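You operate a simulated robot arm through the tools that you are given. There is no shell and no other tool.

You are at the controls of a simulated two-armed robot. One attempt, no reset.

Task
Wind the basket up and blow its right can dry on the rack.
Fine: stand it in the middle well, lower the air bar, then open the air valve; shut it once the drops are gone and swing the bar up. The other two stay in the basket. Set down upright: pink can. Where these are worked on the way, their far stop is far enough and under half their travel is too little: air bar, air valve of the drying rack.

It is judged by the outcome, as a careful person would: the job done as asked, and still so three seconds after it is handed in. It fails if anything else is knocked over, pushed out of place, dropped, spilled or broken.

Robot
Two 7-joint arms with fingered hands on one trunk that stands fixed in place. Base frame: the origin is at the foot of the trunk, x ahead of it, y to its left, z up. Readings come in mm, degrees, newtons and seconds.
The left shoulder is at [71, 172, 1527], the right one opposite. With the tool pointing down near the work surface each hand reaches from about 100 to 960 mm from the base axis, measured 20 degrees to its own side. Payload 5 kg a hand.
The TCP of each hand is the grasp point between the finger pads, 43 mm short of the fingertips. In the tool frame z runs along the fingers and y along their closing line. The gripper opens to 144 mm; its body begins 50 mm behind the TCP. The gripper is a hand of 5 fingers: y runs from the thumb to the fingers, the wrist lies at [-21, -124, -221] in the tool frame, and closing takes about 1.5 s.
Orientation is that of the tool frame in the base frame, as a unit quaternion [w, x, y, z]. With the fingers straight down and the wrist toward the robot, the tool's x, y and z point along [0, 1, 0], [1, 0, 0] and [0, 0, -1] of the base frame.

Tools
- The arms move only by the tool drive_tool. It takes "left_commands", "right_commands" or both (then of equal length, played together; a hand with none holds still); each is a list of rows, each a list of 2 entries, a list of its own where there are three numbers: the shift along the base's x, y, z in mm, then the turn, a rotation vector about the base's x, y, z in degrees. In form: [[[dx, dy, dz], [wx, wy, wz]], ...]. A call has 1 to 20 rows; each row shifts and turns the commanded pose from where the row before left it. "left_grip" and "right_grip" are, for a hand that has rows, the gripper command, from -1 (fully open) to 1 (shut), values between in proportion, set as the call begins (left out, the last holds). Each row takes 0.2 s and may step no farther than 50 mm and 8.6 degrees from the row before; otherwise, or with a gripper value out of range, the whole call is refused. Where a pose cannot be reached the arm comes as near as it can. A force on the tool above 90 N (or 10 N above the force at the start of the call, whichever is more), or a blocked arm, ends the call early, and 0.2 s more pass. The fingers move at their own pace (about 45 mm/s each) and stop on an object; they squeeze with about 25 N. The grip force told is the motor's: it shows also when the fingers shut on nothing. Time passes only in rows, and 0.2 s behind the last, so rows that do not move let the fingers close. It gives the time, the measured TCP pose, the force on the tool (base axes), the opening and the grip force at its end, in the units of the frame above (readings bear some noise), with the torque about the TCP (base axes, N m) and any sound that the robot's microphone picked up, and new pictures: "views" is both (left out), scene, wrist or none (wrist: the cameras of the hands that moved).
- Cameras (640 x 400 px; columns grow to the right, rows downward): "scene" is now at [127.3, -28, 1748.7]; the picture's right is [-0.33, -0.94, 0.00], its down [-0.67, 0.23, -0.71] and it looks along [0.67, -0.23, -0.70] (base axes); focal length 242 px, centre (320, 200). "left" rides on the left gripper at [-86, -109, -168] in its tool frame; the picture's right is [-0.80, -0.28, 0.53], its down [0.54, -0.73, 0.42] and it looks along [0.27, 0.63, 0.73] (tool axes); focal length 275 px, centre (320, 200). "right" rides on the right gripper at [86, -108, -168] in its tool frame; the picture's right is [-0.80, 0.28, -0.53], its down [-0.54, -0.73, 0.42] and it looks along [-0.27, 0.63, 0.73] (tool axes); focal length 275 px, centre (320, 200). There is no depth. A picture from a camera that has moved, and an enlarged one, comes with that camera's place and axes in the base frame and with its lens.
- lift_body(by): slides the trunk up (or, below 0, down) by that many mm; the arms and the scene camera ride with it, the base frame stays. It gives what a move gives, with no picture.
- set_fingers(index, middle, ring, little, thumb_bend, thumb_turn, hand): sets how far each is bent, from 0 (flat) to 1 (curled in); at 0.3 the hand is open as for a grip, at 0.7 the pads meet at the TCP. One left out holds its place. A second passes; each finger stops where it meets its share of the squeeze, and holds until it gets a number again. A gripper value or a shape takes the hand back. It gives what a move gives, with no picture; readings hold the bend of each and the force on index, middle, ring, little, thumb and palm. thumb_turn goes from beside the hand (0) to across from the fingers (1), as for a grip.
- preshape(shape, hand): the hand has 5 fingers and takes this shape, open, in about a second: jaw (thumb against the fingers, like two jaws); tri (thumb and two fingers); tip (a fingertip pinch); poke (one finger out to press); point (the index stretched); flat (the hand flat); cup (the hand cupped); fist (a fist). The gripper value then closes the fingers along that shape, each until it touches; the sizes above hold for jaw. It gives what a move gives, with no picture.
- pan_tilt(pan, tilt): turns the head with the scene camera to pan (to the left, within 86 degrees either way) and tilt (down, from -29 to 69), counted from straight ahead of the robot. It gives what a move gives, and a new picture of the scene camera.
- close_up(camera, box): a new picture of the part [left, top, right, bottom] of that camera's present view, enlarged. The clock stands still meanwhile.
- close_job(): hands the job in; it is judged then, once.

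Places have to be worked out from the pictures, the camera data and where the tool is seen. Open the grippers and draw the arms clear of the work before you hand the job in, unless the task says otherwise.

The tools are called after "Call:" as a command line: name --argument value ..., lists and objects as JSON in quotes. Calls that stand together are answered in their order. drive_tool: Moves the arms, as the interface text tells. Its arguments: {"type":"object","properties":{"left_commands":{"type":"array","items":{"type":"array"}},"left_grip":{"type":"number"},"right_commands":{"type":"array","items":{"type":"array"}},"right_grip":{"type":"number"},"views":{"type":"string","enum":["both","scene","wrist","none"]}},"required":[]} The other tools are called the same way: lift_body (by) moves the trunk up or down; preshape (shape, hand) gives the hand a shape; set_fingers (index, middle, ring, little, thumb_bend, thumb_turn, hand) moves the fingers one by one; pan_tilt (pan, tilt) turns the head that bears the scene camera; close_up (camera, box) takes an enlarged picture of a part of a camera's view; close_job () hands the job in.

At the start:

```text
t: 0.0
left_tcp_pos: [656.1, 58.8, 1526.6]
left_tool_rot: [0.0, 0.708, 0.706, -0.001]
left_force: [-0.1, -0.3, -0.2]
left_torque: [0.01, -0.02, -0.01]
left_width: 144.0
left_grip_force: 0.0
left_shape: jaw
left_bend: [0.3, 0.3, 0.3, 0.3, 0.3, 0.98]
left_finger forces: [0.1, 0.0, 0.1, 0.0, 0.1, 0.0]
right_tcp_pos: [608.2, -497.4, 1497.6]
right_tool_rot: [0.0, 0.707, 0.707, 0.0]
right_force: [-0.1, -0.5, 0.7]
right_torque: [0.0, 0.04, 0.03]
right_width: 143.6
right_grip_force: 0.1
right_shape: jaw
right_bend: [0.3, 0.3, 0.3, 0.3, 0.3, 0.98]
right_finger forces: [0.1, 0.1, 0.0, 0.0, 0.0, 0.0]
trunk travel left (down, up): [-625.0, 315.0]
head pan, tilt (commanded): [-19.2, 44.8]
```

scene: 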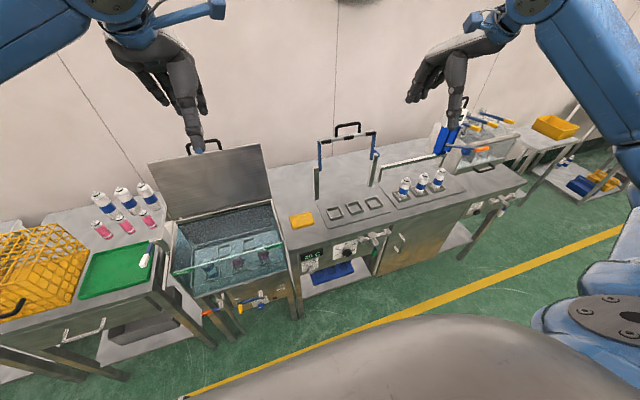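
right: 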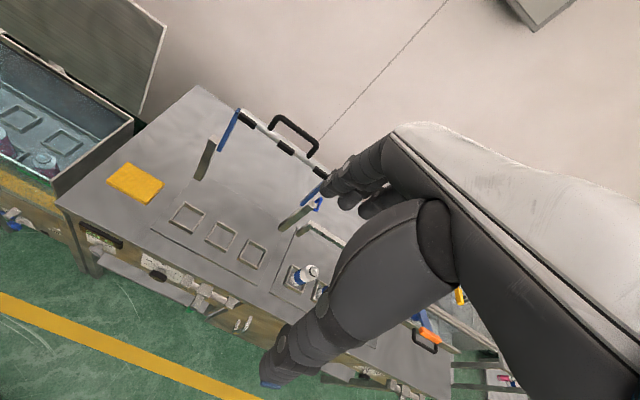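
left: 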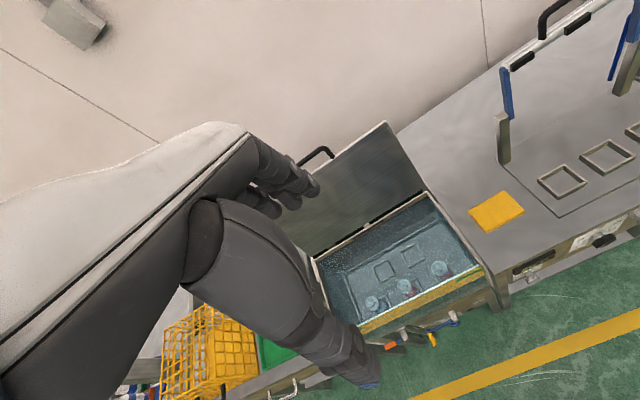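

The scene shows an open tank with a sunken basket, a drying rack with three square wells and an air bar, and several controls along the front. I'll enlarge these parts first.

Call:
close_up --camera "scene" --box '[150, 190, 310, 330]'

Call:
close_up --camera "scene" --box '[280, 110, 480, 290]'

Call:
close_up --camera "left" --box '[300, 180, 520, 390]'

Call:
close_up --camera "right" --box '[60, 80, 380, 380]'

```text
2.86 times, centred on (230, 260) of scene
camera zoom: at [127.3, -28.0, 1748.7], right [-0.33, -0.94, 0.0], down [-0.67, 0.23, -0.71], along [0.67, -0.23, -0.7], focal length 691 px, centre (577, 29)
```

zoom: 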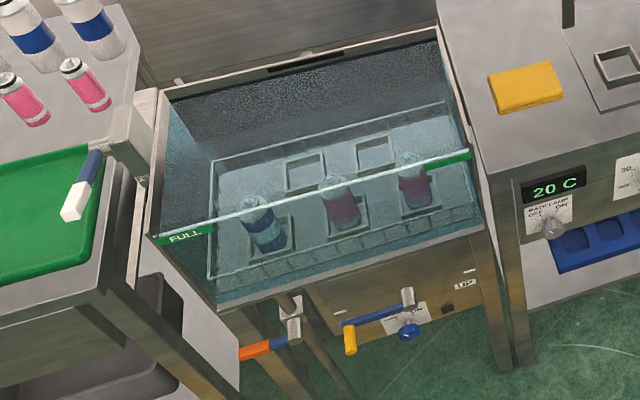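

```text
2.22 times, centred on (380, 200) of scene
camera zoom: at [127.3, -28.0, 1748.7], right [-0.33, -0.94, 0.0], down [-0.67, 0.23, -0.71], along [0.67, -0.23, -0.7], focal length 538 px, centre (187, 200)
```

zoom: 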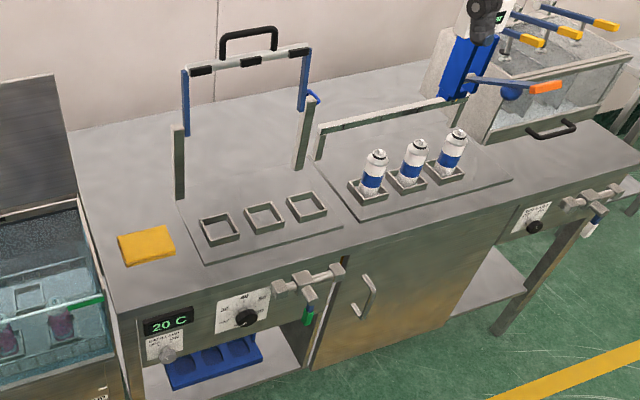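

```text
1.90 times, centred on (410, 285) of left
camera zoom: at [545.7, -27.1, 1694.4], right [-0.29, -0.8, -0.53], down [-0.73, 0.54, -0.42], along [0.63, 0.27, -0.73], focal length 524 px, centre (149, 38)
```

zoom: 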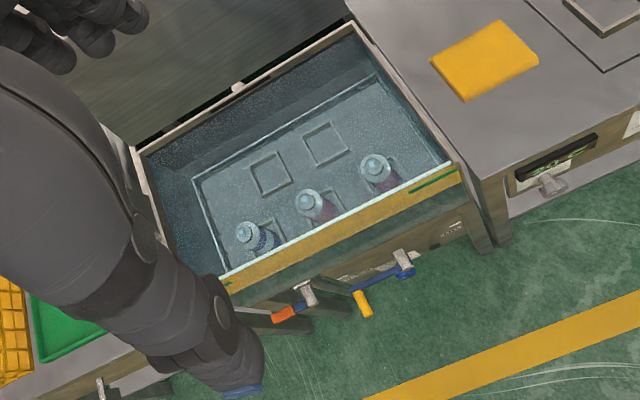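

```text
1.33 times, centred on (220, 230) of right
camera zoom: at [498.4, -410.4, 1665.9], right [0.28, -0.8, 0.53], down [-0.73, -0.54, -0.42], along [0.63, -0.27, -0.73], focal length 367 px, centre (453, 160)
```

zoom: 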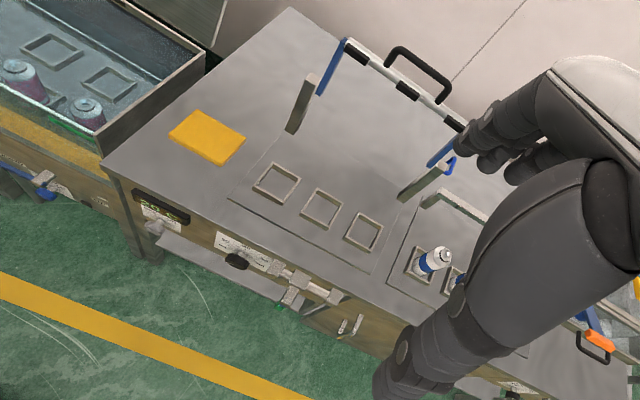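

I'll look closer at the crank, the valve and the labels.

Call:
close_up --camera "scene" --box '[195, 270, 275, 325]'

Call:
close_up --camera "scene" --box '[290, 225, 400, 295]'

Call:
close_up --camera "scene" --box '[300, 115, 400, 180]'

Call:
close_up --camera "scene" --box '[380, 100, 540, 220]'

Call:
close_up --camera "scene" --box '[180, 210, 300, 290]'

Call:
pan_tilt --pan 20 --tilt 50

```text
7.27 times, centred on (235, 298) of scene
camera zoom: at [127.3, -28.0, 1748.7], right [-0.33, -0.94, 0.0], down [-0.67, 0.23, -0.71], along [0.67, -0.23, -0.7], focal length 1759 px, centre (938, -509)
```

zoom: 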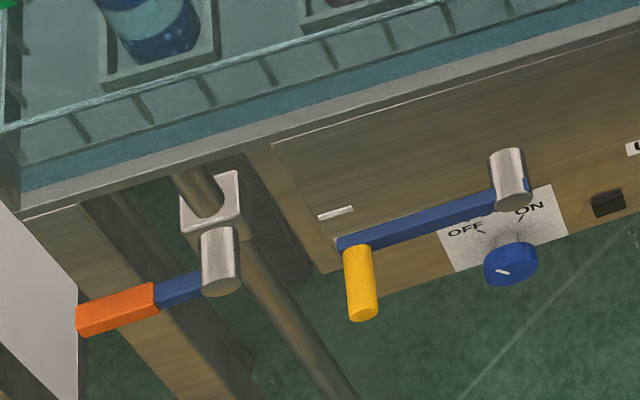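

```text
5.71 times, centred on (345, 260) of scene
camera zoom: at [127.3, -28.0, 1748.7], right [-0.33, -0.94, 0.0], down [-0.67, 0.23, -0.71], along [0.67, -0.23, -0.7], focal length 1382 px, centre (177, -143)
```

zoom: 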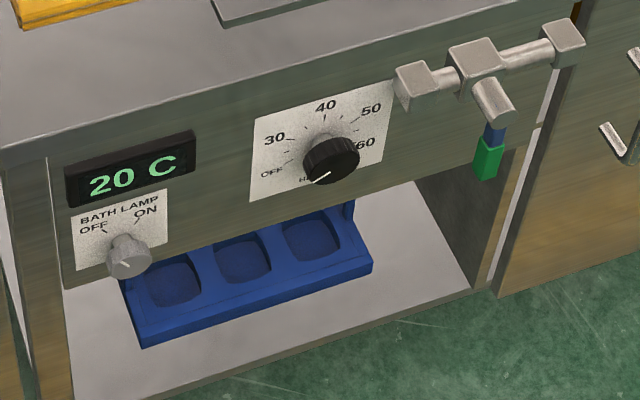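

```text
6.15 times, centred on (350, 148) of scene
camera zoom: at [127.3, -28.0, 1748.7], right [-0.33, -0.94, 0.0], down [-0.67, 0.23, -0.71], along [0.67, -0.23, -0.7], focal length 1488 px, centre (135, 523)
```

zoom: 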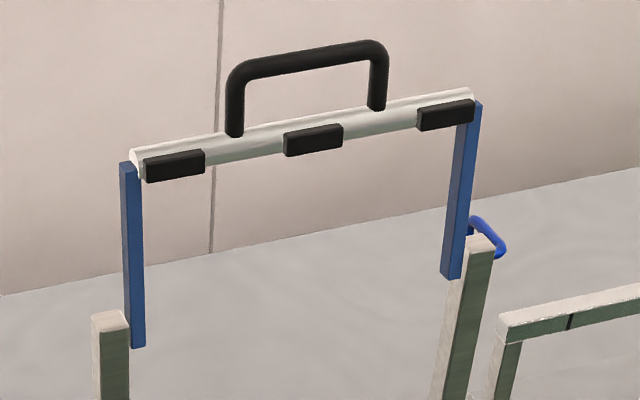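

```text
3.33 times, centred on (460, 160) of scene
camera zoom: at [127.3, -28.0, 1748.7], right [-0.33, -0.94, 0.0], down [-0.67, 0.23, -0.71], along [0.67, -0.23, -0.7], focal length 806 px, centre (-147, 333)
```

zoom: 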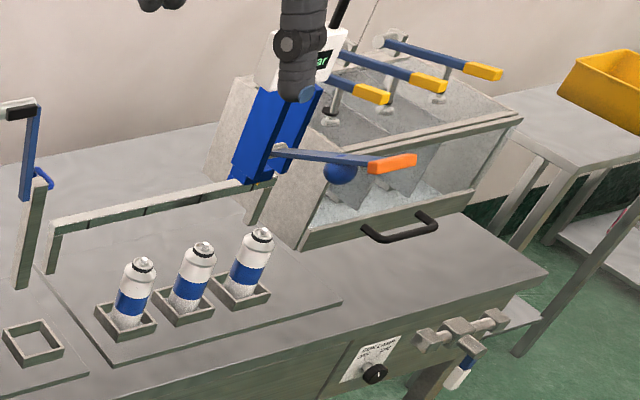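

```text
5.00 times, centred on (240, 250) of scene
camera zoom: at [127.3, -28.0, 1748.7], right [-0.33, -0.94, 0.0], down [-0.67, 0.23, -0.71], along [0.67, -0.23, -0.7], focal length 1209 px, centre (720, -50)
```

zoom: 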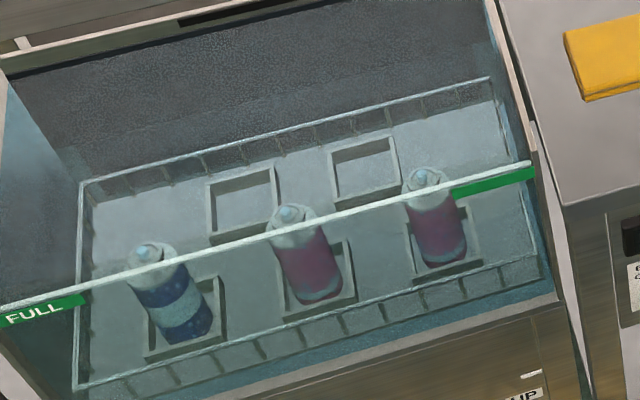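

```text
t: 1.1
left_tcp_pos: [655.3, 58.2, 1526.7]
left_tool_rot: [0.0, 0.708, 0.706, 0.0]
left_force: [0.3, 0.2, 0.0]
left_torque: [0.0, -0.03, 0.01]
left_width: 143.4
left_grip_force: 0.0
left_shape: jaw
left_bend: [0.3, 0.3, 0.3, 0.3, 0.3, 0.98]
left_finger forces: [0.0, 0.1, 0.1, 0.0, 0.0, 0.0]
right_tcp_pos: [606.5, -496.4, 1497.8]
right_tool_rot: [-0.001, 0.707, 0.707, 0.0]
right_force: [0.0, -0.4, 0.1]
right_torque: [0.02, -0.01, -0.02]
right_width: 143.5
right_grip_force: 0.1
right_shape: jaw
right_bend: [0.3, 0.3, 0.3, 0.3, 0.3, 0.98]
right_finger forces: [0.1, 0.1, 0.1, 0.0, 0.1, 0.0]
trunk travel left (down, up): [-625.0, 315.0]
head pan, tilt (commanded): [20.0, 50.0]
camera scene: at [122.8, 25.0, 1741.5], right [0.34, -0.94, 0.0], down [-0.72, -0.26, -0.64], along [0.6, 0.22, -0.77], focal length 242 px, centre (320, 200)
```

scene: 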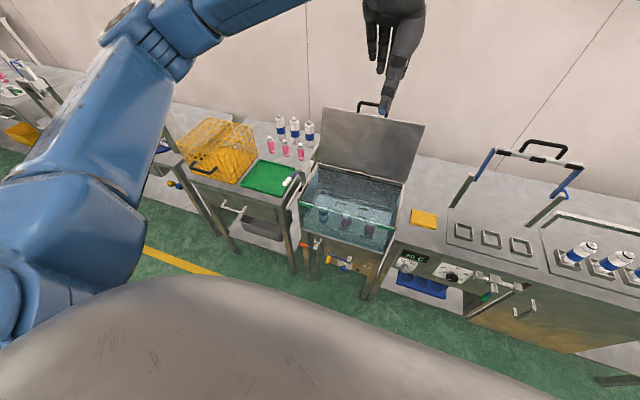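

The head picture now shows the whole line. I'll point the head straight at the tank front and zoom in on the labels, the tank and the valves.

Call:
pan_tilt --pan -5 --tilt 55

Call:
close_up --camera "scene" --box '[240, 180, 360, 260]'

Call:
close_up --camera "scene" --box '[380, 130, 500, 210]'

Call:
close_up --camera "scene" --box '[240, 130, 360, 210]'

```text
t: 1.9
left_tcp_pos: [654.5, 58.3, 1526.0]
left_tool_rot: [-0.001, 0.707, 0.707, -0.001]
left_force: [0.1, -0.6, 0.6]
left_torque: [0.0, 0.03, -0.01]
left_width: 143.7
left_grip_force: 0.1
left_shape: jaw
left_bend: [0.3, 0.3, 0.3, 0.3, 0.3, 0.98]
left_finger forces: [0.0, 0.0, 0.0, 0.0, 0.0, 0.0]
right_tcp_pos: [607.0, -496.4, 1497.2]
right_tool_rot: [0.0, 0.707, 0.707, 0.0]
right_force: [-0.2, 0.4, 0.0]
right_torque: [0.0, 0.01, 0.02]
right_width: 143.5
right_grip_force: 0.0
right_shape: jaw
right_bend: [0.3, 0.3, 0.3, 0.3, 0.3, 0.98]
right_finger forces: [0.1, 0.0, 0.1, 0.0, 0.1, 0.0]
trunk travel left (down, up): [-625.0, 315.0]
head pan, tilt (commanded): [-5.0, 55.0]
camera scene: at [122.3, -7.5, 1735.0], right [-0.09, -1.0, 0.0], down [-0.82, 0.07, -0.57], along [0.57, -0.05, -0.82], focal length 242 px, centre (320, 200)
```

scene: 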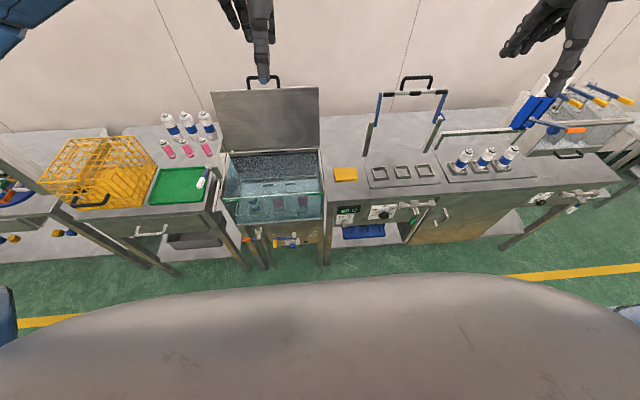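

```text
5.00 times, centred on (300, 220) of scene
camera zoom: at [122.3, -7.5, 1735.0], right [-0.09, -1.0, 0.0], down [-0.82, 0.07, -0.57], along [0.57, -0.05, -0.82], focal length 1209 px, centre (420, 100)
```

zoom: 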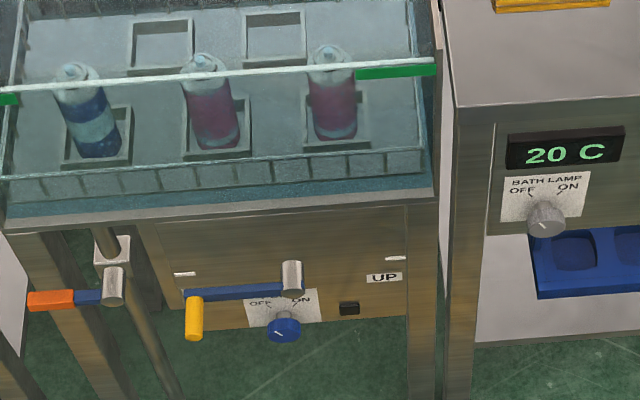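

```text
5.00 times, centred on (440, 170) of scene
camera zoom: at [122.3, -7.5, 1735.0], right [-0.09, -1.0, 0.0], down [-0.82, 0.07, -0.57], along [0.57, -0.05, -0.82], focal length 1209 px, centre (-280, 350)
```

zoom: 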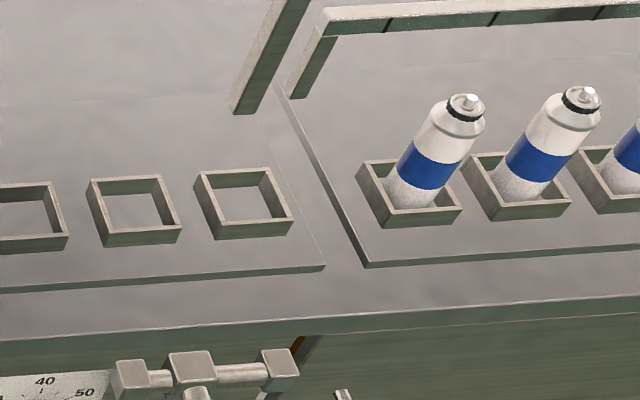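

```text
5.00 times, centred on (300, 170) of scene
camera zoom: at [122.3, -7.5, 1735.0], right [-0.09, -1.0, 0.0], down [-0.82, 0.07, -0.57], along [0.57, -0.05, -0.82], focal length 1209 px, centre (420, 350)
```

zoom: 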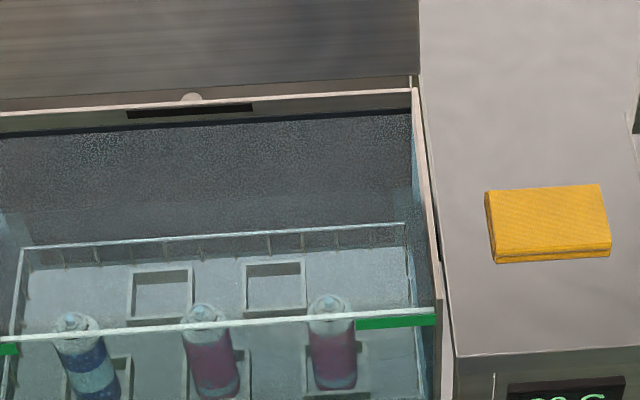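

The tank front is glass, with a crank (yellow knob, hub near [715, 80, 572]) below it. I'll lower the trunk to get a flatter view of the crank panel and the air valve.

Call:
lift_body --by -350

Call:
pan_tilt --pan 0 --tilt 45

Call:
close_up --camera "scene" --box '[220, 200, 340, 275]'

Call:
close_up --camera "scene" --box '[360, 120, 520, 220]'

```text
t: 5.4
left_tcp_pos: [654.4, 57.8, 1175.9]
left_tool_rot: [-0.001, 0.708, 0.706, 0.0]
left_force: [0.4, 0.0, -0.2]
left_torque: [-0.03, 0.0, -0.04]
left_width: 143.6
left_grip_force: 0.1
left_shape: jaw
left_bend: [0.3, 0.3, 0.3, 0.3, 0.3, 0.98]
left_finger forces: [0.0, 0.0, 0.0, 0.1, 0.0, 0.1]
right_tcp_pos: [607.1, -497.6, 1148.8]
right_tool_rot: [0.0, 0.707, 0.707, 0.0]
right_force: [-0.1, 0.7, -0.6]
right_torque: [0.02, -0.03, 0.04]
right_width: 143.7
right_grip_force: 0.1
right_shape: jaw
right_bend: [0.3, 0.3, 0.3, 0.3, 0.3, 0.98]
right_finger forces: [0.0, 0.0, 0.1, 0.1, 0.0, 0.0]
trunk travel left (down, up): [-275.0, 665.0]
head pan, tilt (commanded): [-5.0, 55.0]
```

```text
t: 6.1
left_tcp_pos: [655.0, 58.8, 1176.0]
left_tool_rot: [-0.001, 0.708, 0.706, -0.001]
left_force: [0.0, 0.5, 0.3]
left_torque: [0.01, 0.01, 0.0]
left_width: 143.5
left_grip_force: 0.1
left_shape: jaw
left_bend: [0.3, 0.3, 0.3, 0.3, 0.3, 0.98]
left_finger forces: [0.1, 0.0, 0.1, 0.1, 0.0, 0.0]
right_tcp_pos: [606.7, -498.1, 1147.5]
right_tool_rot: [0.0, 0.707, 0.707, 0.0]
right_force: [0.2, 0.3, 0.2]
right_torque: [-0.01, 0.02, 0.01]
right_width: 143.5
right_grip_force: 0.2
right_shape: jaw
right_bend: [0.3, 0.3, 0.3, 0.3, 0.3, 0.98]
right_finger forces: [0.0, 0.0, 0.0, 0.0, 0.0, 0.0]
trunk travel left (down, up): [-275.0, 665.0]
head pan, tilt (commanded): [0.0, 45.0]
camera scene: at [131.6, -1.2, 1398.4], right [0.0, -1.0, 0.0], down [-0.71, 0.0, -0.71], along [0.71, 0.0, -0.71], focal length 242 px, centre (320, 200)
```

scene: 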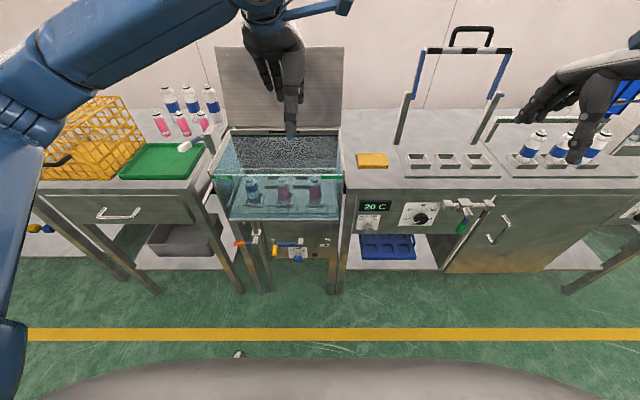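

```text
5.33 times, centred on (280, 238) of scene
camera zoom: at [131.6, -1.2, 1398.4], right [0.0, -1.0, 0.0], down [-0.71, 0.0, -0.71], along [0.71, 0.0, -0.71], focal length 1290 px, centre (533, 0)
```

zoom: 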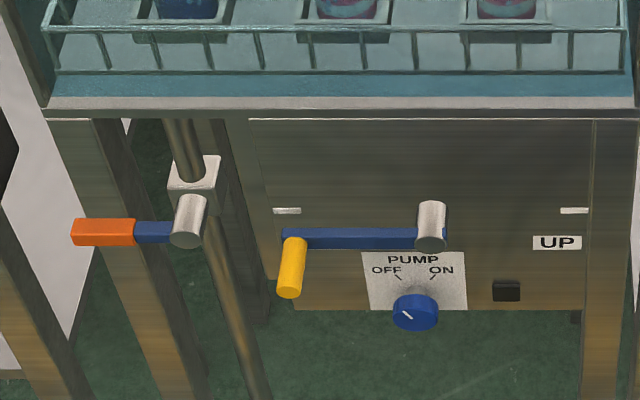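

```text
4.00 times, centred on (440, 170) of scene
camera zoom: at [131.6, -1.2, 1398.4], right [0.0, -1.0, 0.0], down [-0.71, 0.0, -0.71], along [0.71, 0.0, -0.71], focal length 967 px, centre (-160, 320)
```

zoom: 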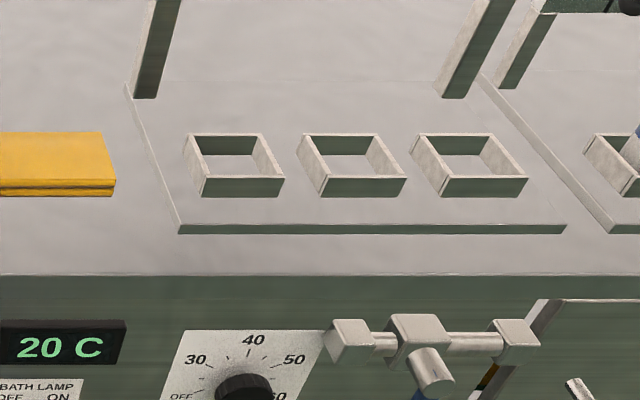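

The crank panel shows two marks: the crank now points left, and the mark on the right is labelled "UP". So it looks like a half turn over the top, about x at y≈80, z≈553, with a radius of about 104 mm. I'll pull both hands back from the benches before lowering the trunk further.

Call:
drive_tool --left_commands '[[[-40, 20, 0], [0, 0, 0]], [[-40, 20, 0], [0, 0, 0]], [[-40, 20, 0], [0, 0, 0]], [[-40, 20, 0], [0, 0, 0]]]' --right_commands '[[[-40, 0, 0], [0, 0, 0]], [[-40, 0, 0], [0, 0, 0]], [[-40, 0, 0], [0, 0, 0]], [[-40, 0, 0], [0, 0, 0]]]' --views "none"

Call:
lift_body --by -200

Call:
pan_tilt --pan 8 --tilt 45

```text
t: 7.1
left_tcp_pos: [490.0, 140.5, 1176.4]
left_tool_rot: [0.001, 0.708, 0.706, -0.001]
left_force: [-0.9, 0.6, -0.4]
left_torque: [-0.06, -0.1, -0.01]
left_width: 144.0
left_grip_force: 0.0
left_shape: jaw
left_bend: [0.3, 0.3, 0.3, 0.3, 0.3, 0.98]
left_finger forces: [0.1, 0.1, 0.1, 0.0, 0.0, 0.0]
right_tcp_pos: [442.3, -496.3, 1149.4]
right_tool_rot: [0.003, 0.708, 0.706, 0.0]
right_force: [-1.6, 1.0, 1.1]
right_torque: [-0.07, -0.13, -0.03]
right_width: 144.0
right_grip_force: 0.2
right_shape: jaw
right_bend: [0.3, 0.3, 0.3, 0.3, 0.3, 0.97]
right_finger forces: [0.1, 0.0, 0.0, 0.0, 0.1, 0.0]
trunk travel left (down, up): [-275.0, 665.0]
head pan, tilt (commanded): [0.0, 45.0]
```

```text
t: 9.3
left_tcp_pos: [494.3, 138.0, 977.1]
left_tool_rot: [-0.001, 0.708, 0.707, 0.001]
left_force: [-0.7, 0.2, -0.8]
left_torque: [0.03, 0.04, 0.0]
left_width: 144.1
left_grip_force: 0.1
left_shape: jaw
left_bend: [0.3, 0.3, 0.3, 0.3, 0.3, 0.98]
left_finger forces: [0.0, 0.0, 0.0, 0.0, 0.0, 0.1]
right_tcp_pos: [445.6, -498.5, 945.5]
right_tool_rot: [0.0, 0.706, 0.708, 0.001]
right_force: [-0.1, 0.4, -0.4]
right_torque: [-0.01, 0.01, -0.01]
right_width: 143.6
right_grip_force: 0.1
right_shape: jaw
right_bend: [0.3, 0.3, 0.3, 0.3, 0.3, 0.98]
right_finger forces: [0.1, 0.0, 0.0, 0.1, 0.0, 0.1]
trunk travel left (down, up): [-75.0, 865.0]
head pan, tilt (commanded): [0.0, 45.0]
```

```text
t: 9.9
left_tcp_pos: [494.5, 138.2, 975.8]
left_tool_rot: [-0.001, 0.708, 0.707, -0.001]
left_force: [0.4, 0.2, -0.3]
left_torque: [0.03, 0.02, -0.01]
left_width: 143.8
left_grip_force: 0.1
left_shape: jaw
left_bend: [0.3, 0.3, 0.3, 0.3, 0.3, 0.98]
left_finger forces: [0.0, 0.0, 0.0, 0.0, 0.0, 0.0]
right_tcp_pos: [447.4, -497.7, 946.5]
right_tool_rot: [0.0, 0.707, 0.707, 0.0]
right_force: [-0.4, -0.1, 0.2]
right_torque: [0.02, 0.01, -0.05]
right_width: 144.1
right_grip_force: 0.1
right_shape: jaw
right_bend: [0.3, 0.3, 0.3, 0.3, 0.3, 0.98]
right_finger forces: [0.1, 0.0, 0.0, 0.0, 0.0, 0.1]
trunk travel left (down, up): [-75.0, 865.0]
head pan, tilt (commanded): [8.0, 45.0]
camera scene: at [130.7, 10.1, 1198.4], right [0.14, -0.99, 0.0], down [-0.7, -0.1, -0.71], along [0.7, 0.1, -0.71], focal length 242 px, centre (320, 200)
```

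scene: 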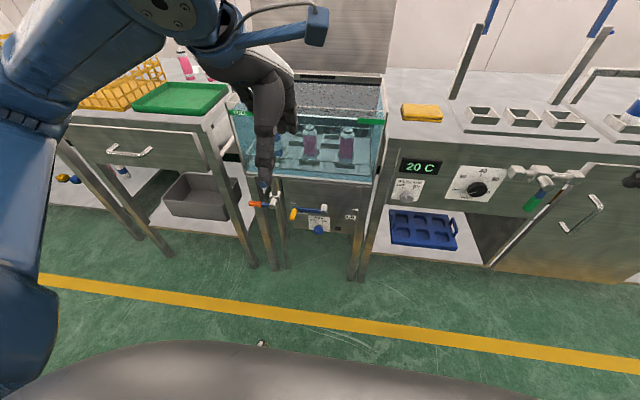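

The view is flatter now; I'll zoom in on the crank and the air valve to triangulate them.

Call:
close_up --camera "scene" --box '[240, 180, 380, 260]'

Call:
close_up --camera "scene" --box '[480, 100, 640, 220]'

Call:
close_up --camera "left" --box '[0, 0, 640, 400]'

Call:
close_up --camera "right" --box '[0, 0, 640, 400]'

```text
4.57 times, centred on (310, 220) of scene
camera zoom: at [130.7, 10.1, 1198.4], right [0.14, -0.99, 0.0], down [-0.7, -0.1, -0.71], along [0.7, 0.1, -0.71], focal length 1106 px, centre (366, 109)
```

zoom: 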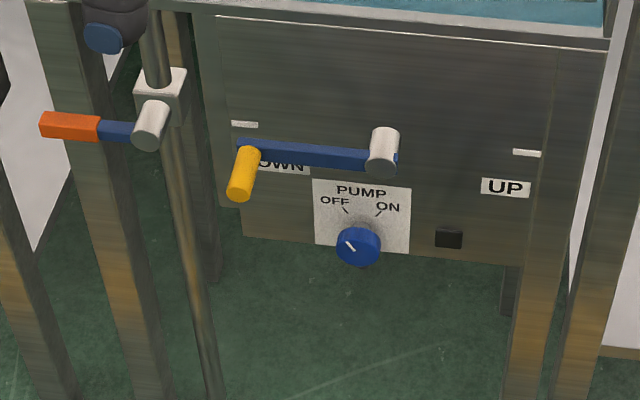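

```text
3.33 times, centred on (560, 160) of scene
camera zoom: at [130.7, 10.1, 1198.4], right [0.14, -0.99, 0.0], down [-0.7, -0.1, -0.71], along [0.7, 0.1, -0.71], focal length 806 px, centre (-480, 333)
```

zoom: 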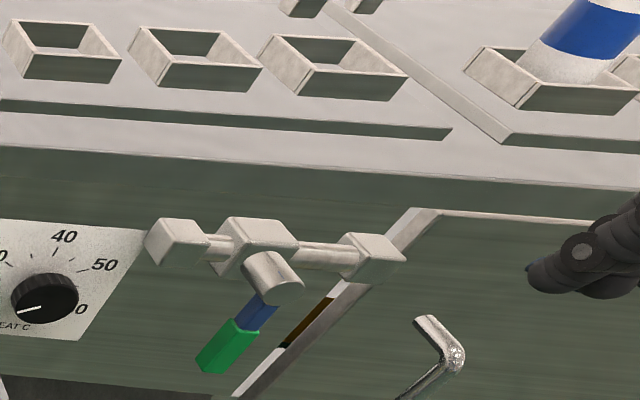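

```text
1.00 times, centred on (320, 200) of left (not enlarged: the box is as wide or as high as the picture)
camera zoom: at [384.9, 52.9, 1144.3], right [-0.29, -0.8, -0.53], down [-0.73, 0.54, -0.42], along [0.63, 0.27, -0.73], focal length 275 px, centre (320, 200)
```

zoom: 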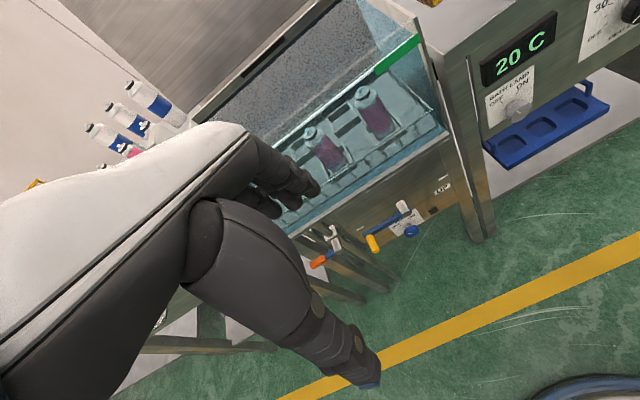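

```text
1.00 times, centred on (320, 200) of right (not enlarged: the box is as wide or as high as the picture)
camera zoom: at [338.1, -410.8, 1114.9], right [0.28, -0.8, 0.53], down [-0.73, -0.54, -0.42], along [0.63, -0.27, -0.73], focal length 275 px, centre (320, 200)
```

zoom: 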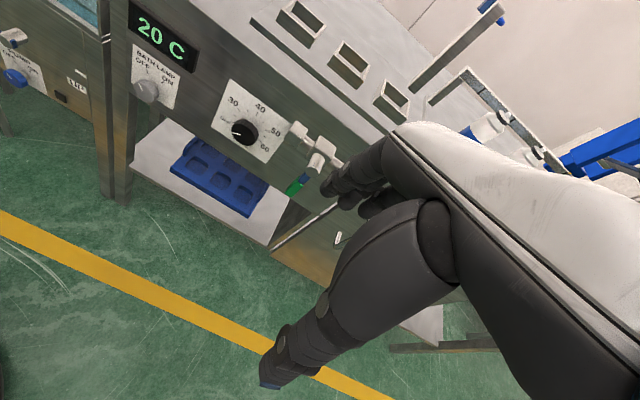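

DOWN is on the left and UP on the right. The handle runs from x≈711 to x≈665 at y≈185, z≈554, and the panel face is at x≈742. I'll turn the left hand forward into a neutral roll (tool z forward, tool y left) well back from the tank.

Call:
drive_tool --left_commands '[[[2, 3, -17], [-4.33, -4.33, 4.33]], [[2, 3, -17], [-4.33, -4.33, 4.33]], [[2, 3, -17], [-4.33, -4.33, 4.33]], [[2, 3, -17], [-4.33, -4.33, 4.33]], [[2, 3, -17], [-4.33, -4.33, 4.33]], [[2, 3, -17], [-4.33, -4.33, 4.33]], [[2, 3, -17], [-4.33, -4.33, 4.33]], [[2, 3, -17], [-4.33, -4.33, 4.33]], [[2, 3, -17], [-4.33, -4.33, 4.33]], [[2, 3, -17], [-4.33, -4.33, 4.33]], [[2, 3, -17], [-4.33, -4.33, 4.33]], [[2, 3, -17], [-4.33, -4.33, 4.33]], [[2, 3, -17], [-4.33, -4.33, 4.33]], [[2, 3, -17], [-4.33, -4.33, 4.33]], [[2, 3, -17], [-4.33, -4.33, 4.33]], [[2, 3, -17], [-4.33, -4.33, 4.33]]]'

```text
t: 13.3
left_tcp_pos: [648.5, 149.6, 752.7]
left_tool_rot: [0.708, 0.0, 0.706, 0.001]
left_force: [-0.4, 0.4, -0.7]
left_torque: [0.03, 0.04, 0.0]
left_width: 143.7
left_grip_force: 0.1
left_shape: jaw
left_bend: [0.3, 0.3, 0.3, 0.3, 0.3, 0.98]
left_finger forces: [0.1, 0.0, 0.0, 0.0, 0.1, 0.1]
left hand out of reach, approached as far as the arm can: row 2, 3, 4, 5, 6, 7, 8
right_tcp_pos: [447.1, -499.1, 946.6]
right_tool_rot: [0.001, 0.707, 0.707, 0.0]
right_force: [-1.2, 0.2, 0.3]
right_torque: [-0.03, 0.0, -0.02]
right_width: 144.1
right_grip_force: 0.1
right_shape: jaw
right_bend: [0.3, 0.3, 0.3, 0.3, 0.3, 0.98]
right_finger forces: [0.0, 0.0, 0.0, 0.1, 0.0, 0.0]
trunk travel left (down, up): [-75.0, 865.0]
head pan, tilt (commanded): [8.0, 45.0]
camera scene: at [130.7, 9.7, 1198.5], right [0.14, -0.99, 0.0], down [-0.7, -0.1, -0.71], along [0.7, 0.1, -0.71], focal length 242 px, centre (320, 200)
camera left: at [480.0, 40.7, 839.1], right [0.53, -0.28, 0.8], down [0.42, -0.72, -0.54], along [0.73, 0.63, -0.27], focal length 275 px, centre (320, 200)
```

scene: 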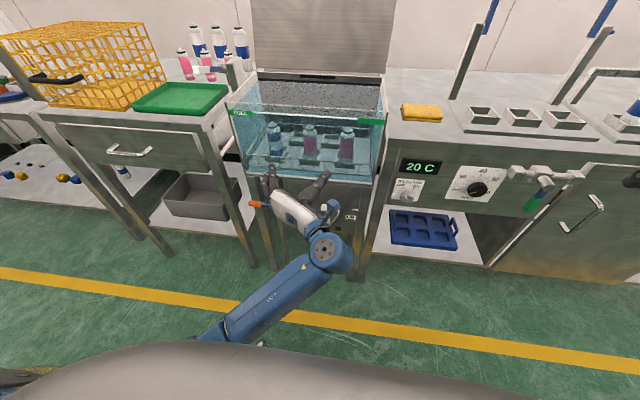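
left: 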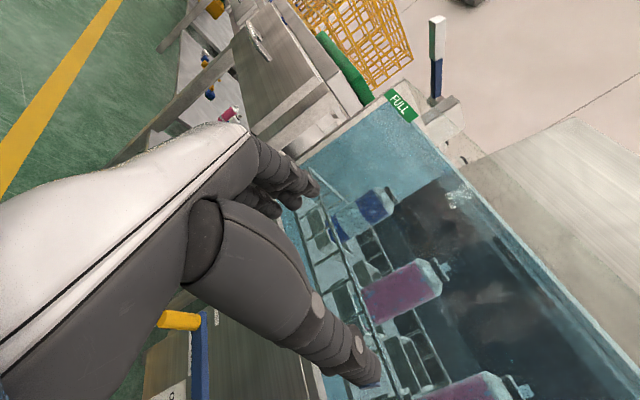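

The hand reached the neutral forward pose at [648, 150, 753], with its fingertips about 40 mm short of the glass. Next I'll back off a little and roll −90° so the thumb is on top and the fingers below, narrowing the opening as I go.

Call:
drive_tool --left_commands '[[[-15, 0, 0], [0, 0, 0]], [[-15, 0, 0], [0, 0, 0]], [[-15, 0, -5], [0, 0, 0]], [[0, 3, -5], [-8, 0, 0]], [[0, 3, -5], [-8, 0, 0]], [[0, 3, -5], [-8, 0, 0]], [[0, 3, -5], [-8, 0, 0]], [[0, 3, -5], [-8, 0, 0]], [[0, 3, -5], [-8, 0, 0]], [[0, 3, -5], [-8, 0, 0]], [[0, 3, -5], [-8, 0, 0]], [[0, 3, -5], [-8, 0, 0]], [[0, 3, -5], [-8, 0, 0]], [[0, 3, -5], [-8, 0, 0]]]' --left_grip 0.0

```text
t: 14.8
left_tcp_pos: [617.2, 199.6, 758.9]
left_tool_rot: [0.73, -0.06, 0.677, -0.076]
left_force: [-0.3, -1.7, 1.1]
left_torque: [-0.08, 0.04, 0.12]
left_width: 72.1
left_grip_force: 0.1
left_shape: jaw
left_bend: [0.74, 0.45, 0.42, 0.4, 0.7, 1.0]
left_finger forces: [0.0, 0.0, 0.0, 0.0, 0.1, 0.0]
right_tcp_pos: [443.7, -500.8, 943.7]
right_tool_rot: [-0.001, 0.707, 0.707, 0.0]
right_force: [-2.2, 0.4, -0.4]
right_torque: [0.06, -0.12, 0.03]
right_width: 144.2
right_grip_force: 0.1
right_shape: jaw
right_bend: [0.3, 0.3, 0.3, 0.3, 0.3, 0.98]
right_finger forces: [0.0, 0.0, 0.0, 0.0, 0.1, 0.0]
trunk travel left (down, up): [-75.0, 865.0]
head pan, tilt (commanded): [8.0, 45.0]
stopped in row 7 (left hand): the arm was blocked; the commanded pose is now the measured one
camera scene: at [128.8, 8.8, 1196.9], right [0.14, -0.99, 0.0], down [-0.7, -0.1, -0.71], along [0.7, 0.1, -0.71], focal length 242 px, centre (320, 200)
camera left: at [440.2, 112.5, 851.5], right [0.47, -0.13, 0.87], down [0.44, -0.82, -0.36], along [0.77, 0.55, -0.33], focal length 275 px, centre (320, 200)
```

scene: 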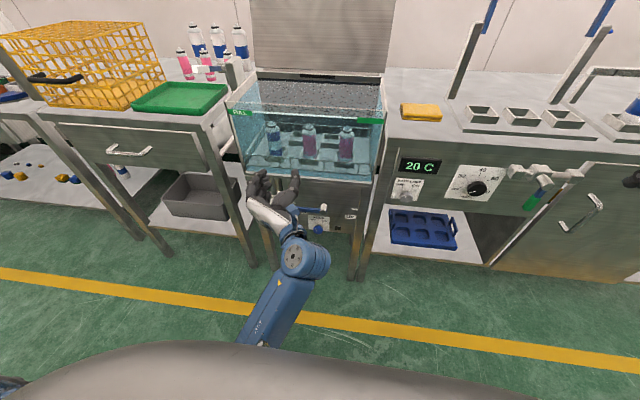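
left: 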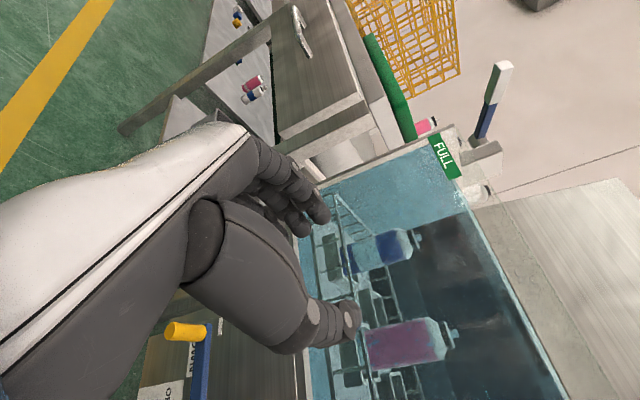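

The arm was blocked because it is folded too tightly near the body (wrist only about 380 mm from the shoulder). I'll raise the trunk 100 mm and bring the hand down in front of the crank before rolling.

Call:
lift_body --by 100

Call:
drive_tool --left_commands '[[[0, -2, -30], [0, 1, 0.3]], [[0, -2, -30], [0, 1, 0.3]], [[0, -2, -30], [0, 1, 0.3]], [[0, -2, -30], [0, 1, 0.3]], [[0, -2, -30], [0, 0, 0]], [[-5, -2, -30], [0, 0, 0]], [[-5, -2, -30], [0, 0, 0]], [[-5, 0, -20], [0, 0, 0]]]'

```text
t: 16.1
left_tcp_pos: [617.9, 200.5, 854.9]
left_tool_rot: [0.726, -0.063, 0.681, -0.077]
left_force: [1.0, 0.5, 0.1]
left_torque: [0.02, -0.03, 0.0]
left_width: 72.3
left_grip_force: 0.0
left_shape: jaw
left_bend: [0.74, 0.45, 0.42, 0.4, 0.7, 1.0]
left_finger forces: [0.0, 0.1, 0.1, 0.0, 0.1, 0.1]
right_tcp_pos: [447.1, -498.7, 1046.4]
right_tool_rot: [-0.001, 0.707, 0.707, -0.001]
right_force: [0.0, -0.1, 0.4]
right_torque: [-0.03, -0.02, 0.0]
right_width: 144.2
right_grip_force: 0.2
right_shape: jaw
right_bend: [0.3, 0.3, 0.3, 0.3, 0.3, 0.98]
right_finger forces: [0.0, 0.0, 0.0, 0.1, 0.0, 0.0]
trunk travel left (down, up): [-175.0, 765.0]
head pan, tilt (commanded): [8.0, 45.0]
```

```text
t: 18.1
left_tcp_pos: [640.5, 201.3, 698.2]
left_tool_rot: [0.731, -0.052, 0.678, -0.057]
left_force: [-0.2, -0.9, 1.4]
left_torque: [-0.05, 0.23, 0.04]
left_width: 72.4
left_grip_force: 0.1
left_shape: jaw
left_bend: [0.74, 0.45, 0.42, 0.4, 0.7, 1.0]
left_finger forces: [0.0, 0.0, 0.0, 0.0, 0.0, 0.1]
left hand out of reach, approached as far as the arm can: row 7, 8
right_tcp_pos: [447.5, -497.5, 1050.3]
right_tool_rot: [0.0, 0.708, 0.706, -0.002]
right_force: [-4.1, 0.0, 2.0]
right_torque: [-0.01, -0.28, -0.07]
right_width: 143.8
right_grip_force: 0.0
right_shape: jaw
right_bend: [0.3, 0.3, 0.3, 0.3, 0.3, 0.98]
right_finger forces: [0.0, 0.0, 0.0, 0.1, 0.1, 0.0]
trunk travel left (down, up): [-175.0, 765.0]
head pan, tilt (commanded): [8.0, 45.0]
stopped in row 8 (left hand): the arm was blocked; the commanded pose is now the measured one
camera scene: at [132.5, 12.6, 1301.5], right [0.14, -0.99, 0.0], down [-0.7, -0.1, -0.71], along [0.7, 0.1, -0.71], focal length 242 px, centre (320, 200)
camera left: at [464.8, 107.5, 788.0], right [0.47, -0.16, 0.87], down [0.45, -0.8, -0.39], along [0.76, 0.58, -0.31], focal length 275 px, centre (320, 200)
```

scene: 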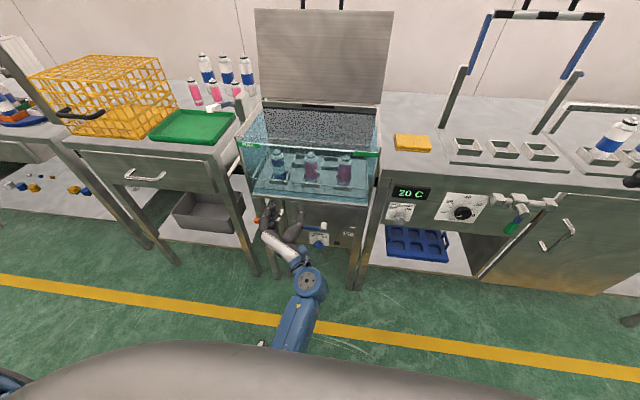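
left: 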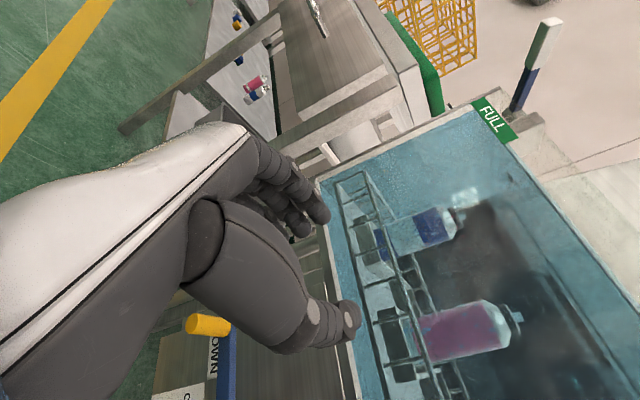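

Rolling that way is at the edge of this arm's reach. A palm-down grip (fingers above, thumb below, wrist under) suits the low elbow better, so I'll roll the other way at this height.

Call:
drive_tool --left_commands '[[[-4, 0, 5], [8, 0.5, 0.5]], [[-4, 0, 5], [8, 0.5, 0.5]], [[-4, 0, 5], [8, 0.5, 0.5]], [[-4, 0, 5], [8, 0.5, 0.5]], [[-4, 0, 0], [8, 0, 0]], [[-4, 0, 0], [8, 0, 0]], [[-4, 0, 0], [8, 0, 0]], [[-4, 0, 0], [8, 0, 0]], [[-4, 0, 0], [8, 0, 0]], [[-4, 0, 0], [8, 0, 0]], [[0, 0, 0], [8, 0, 0]], [[0, 0, 0], [8, 0, 0]]]'

```text
t: 20.7
left_tcp_pos: [593.3, 198.7, 706.4]
left_tool_rot: [0.521, 0.487, 0.503, 0.488]
left_force: [0.9, 0.5, -0.4]
left_torque: [0.02, 0.01, 0.02]
left_width: 71.9
left_grip_force: 0.1
left_shape: jaw
left_bend: [0.74, 0.45, 0.42, 0.4, 0.7, 1.0]
left_finger forces: [0.1, 0.1, 0.1, 0.0, 0.0, 0.0]
right_tcp_pos: [447.8, -497.7, 1047.6]
right_tool_rot: [-0.001, 0.707, 0.707, 0.0]
right_force: [-0.9, 0.7, -0.8]
right_torque: [0.0, 0.0, -0.01]
right_width: 144.0
right_grip_force: 0.1
right_shape: jaw
right_bend: [0.3, 0.3, 0.3, 0.3, 0.3, 0.98]
right_finger forces: [0.1, 0.0, 0.1, 0.0, 0.0, 0.0]
trunk travel left (down, up): [-175.0, 765.0]
head pan, tilt (commanded): [8.0, 45.0]
camera scene: at [130.7, 10.5, 1298.4], right [0.14, -0.99, 0.0], down [-0.7, -0.1, -0.71], along [0.7, 0.1, -0.71], focal length 242 px, centre (320, 200)
camera left: at [425.7, 110.7, 600.3], right [0.52, -0.82, -0.23], down [0.45, 0.5, -0.74], along [0.73, 0.28, 0.63], focal length 275 px, centre (320, 200)
```

scene: 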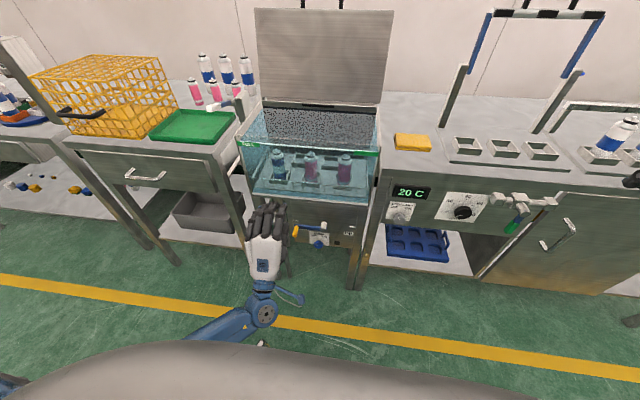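
left: 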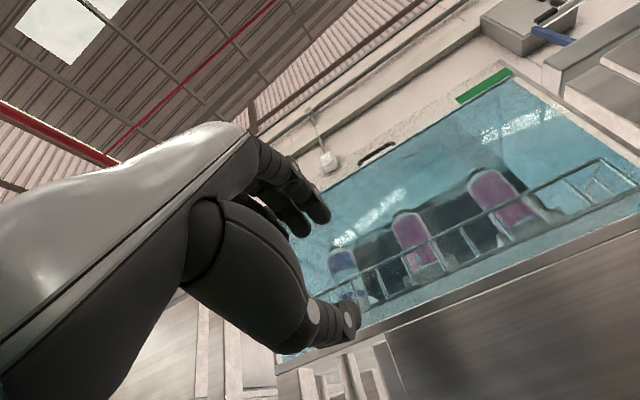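

The palm-down pose is reached cleanly. I'll lower the hand to the handle's height, still short of it, and check.

Call:
drive_tool --left_commands '[[[0, -2, -25], [0, 0, 0]], [[0, -2, -25], [0, 0, 0]], [[0, -2, -25], [0, 0, 0]], [[0, -2, -25], [0, 0, 0]], [[0, -3, -25], [0, 0, 0]], [[0, -3, -25], [0, 0, 0]]]'

Call:
close_up --camera "scene" --box '[220, 180, 380, 280]'

```text
t: 22.1
left_tcp_pos: [593.0, 184.4, 556.2]
left_tool_rot: [0.521, 0.487, 0.503, 0.488]
left_force: [0.5, 0.2, -0.7]
left_torque: [0.02, 0.0, -0.02]
left_width: 72.1
left_grip_force: 0.0
left_shape: jaw
left_bend: [0.74, 0.45, 0.42, 0.4, 0.7, 1.0]
left_finger forces: [0.0, 0.1, 0.0, 0.1, 0.1, 0.0]
right_tcp_pos: [447.7, -497.6, 1046.3]
right_tool_rot: [0.0, 0.707, 0.707, 0.0]
right_force: [0.0, 0.3, 0.2]
right_torque: [-0.02, 0.02, 0.0]
right_width: 144.1
right_grip_force: 0.0
right_shape: jaw
right_bend: [0.3, 0.3, 0.3, 0.3, 0.3, 0.98]
right_finger forces: [0.0, 0.0, 0.0, 0.1, 0.1, 0.0]
trunk travel left (down, up): [-175.0, 765.0]
head pan, tilt (commanded): [8.0, 45.0]
camera scene: at [131.0, 10.2, 1298.5], right [0.14, -0.99, 0.0], down [-0.7, -0.1, -0.71], along [0.7, 0.1, -0.71], focal length 242 px, centre (320, 200)
camera left: at [425.3, 96.3, 449.8], right [0.52, -0.82, -0.23], down [0.45, 0.5, -0.74], along [0.73, 0.29, 0.63], focal length 275 px, centre (320, 200)
```

scene: 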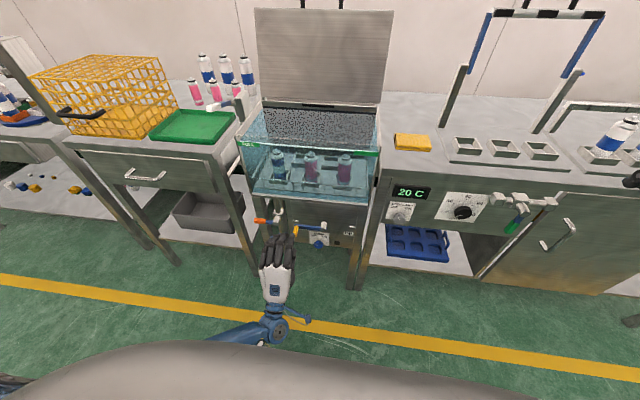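
left: 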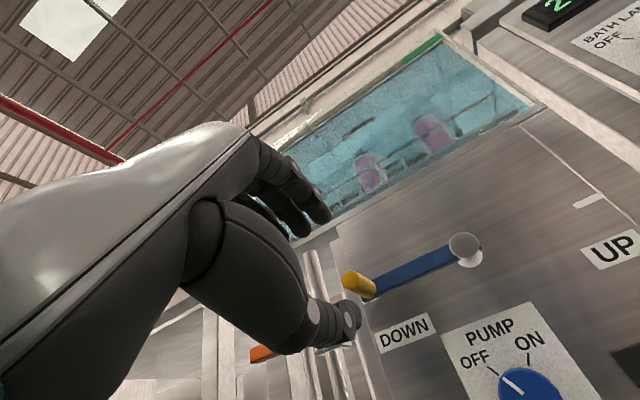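

```text
4.00 times, centred on (300, 230) of scene
camera zoom: at [131.0, 10.2, 1298.5], right [0.14, -0.99, 0.0], down [-0.7, -0.1, -0.71], along [0.7, 0.1, -0.71], focal length 967 px, centre (400, 80)
```

zoom: 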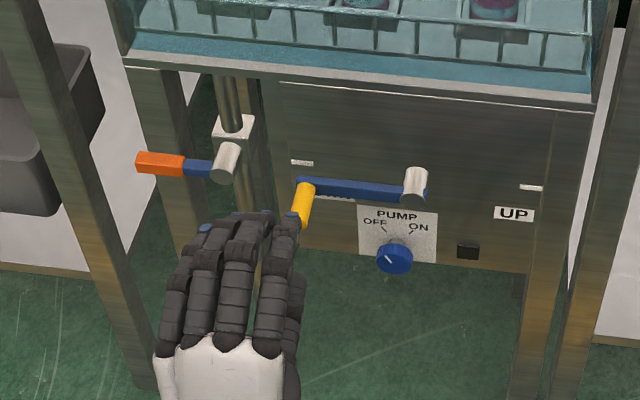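

The hand is in front of the handle. I'll measure the handle's offset from the tool line precisely in the wrist camera.

Call:
close_up --camera "left" --box '[260, 200, 500, 350]'

```text
2.67 times, centred on (380, 275) of left
camera zoom: at [425.3, 96.3, 449.8], right [0.52, -0.82, -0.23], down [0.45, 0.5, -0.74], along [0.73, 0.29, 0.63], focal length 734 px, centre (160, 0)
```

zoom: 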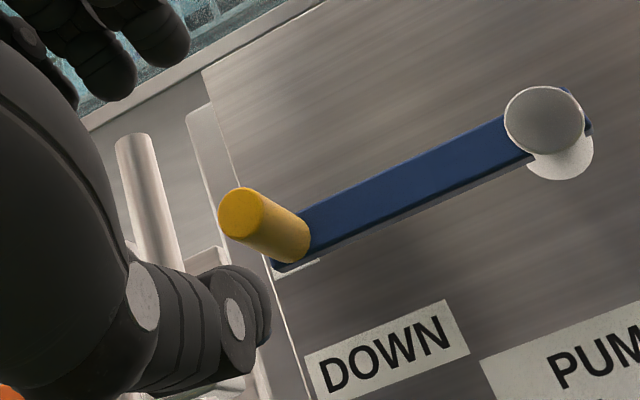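

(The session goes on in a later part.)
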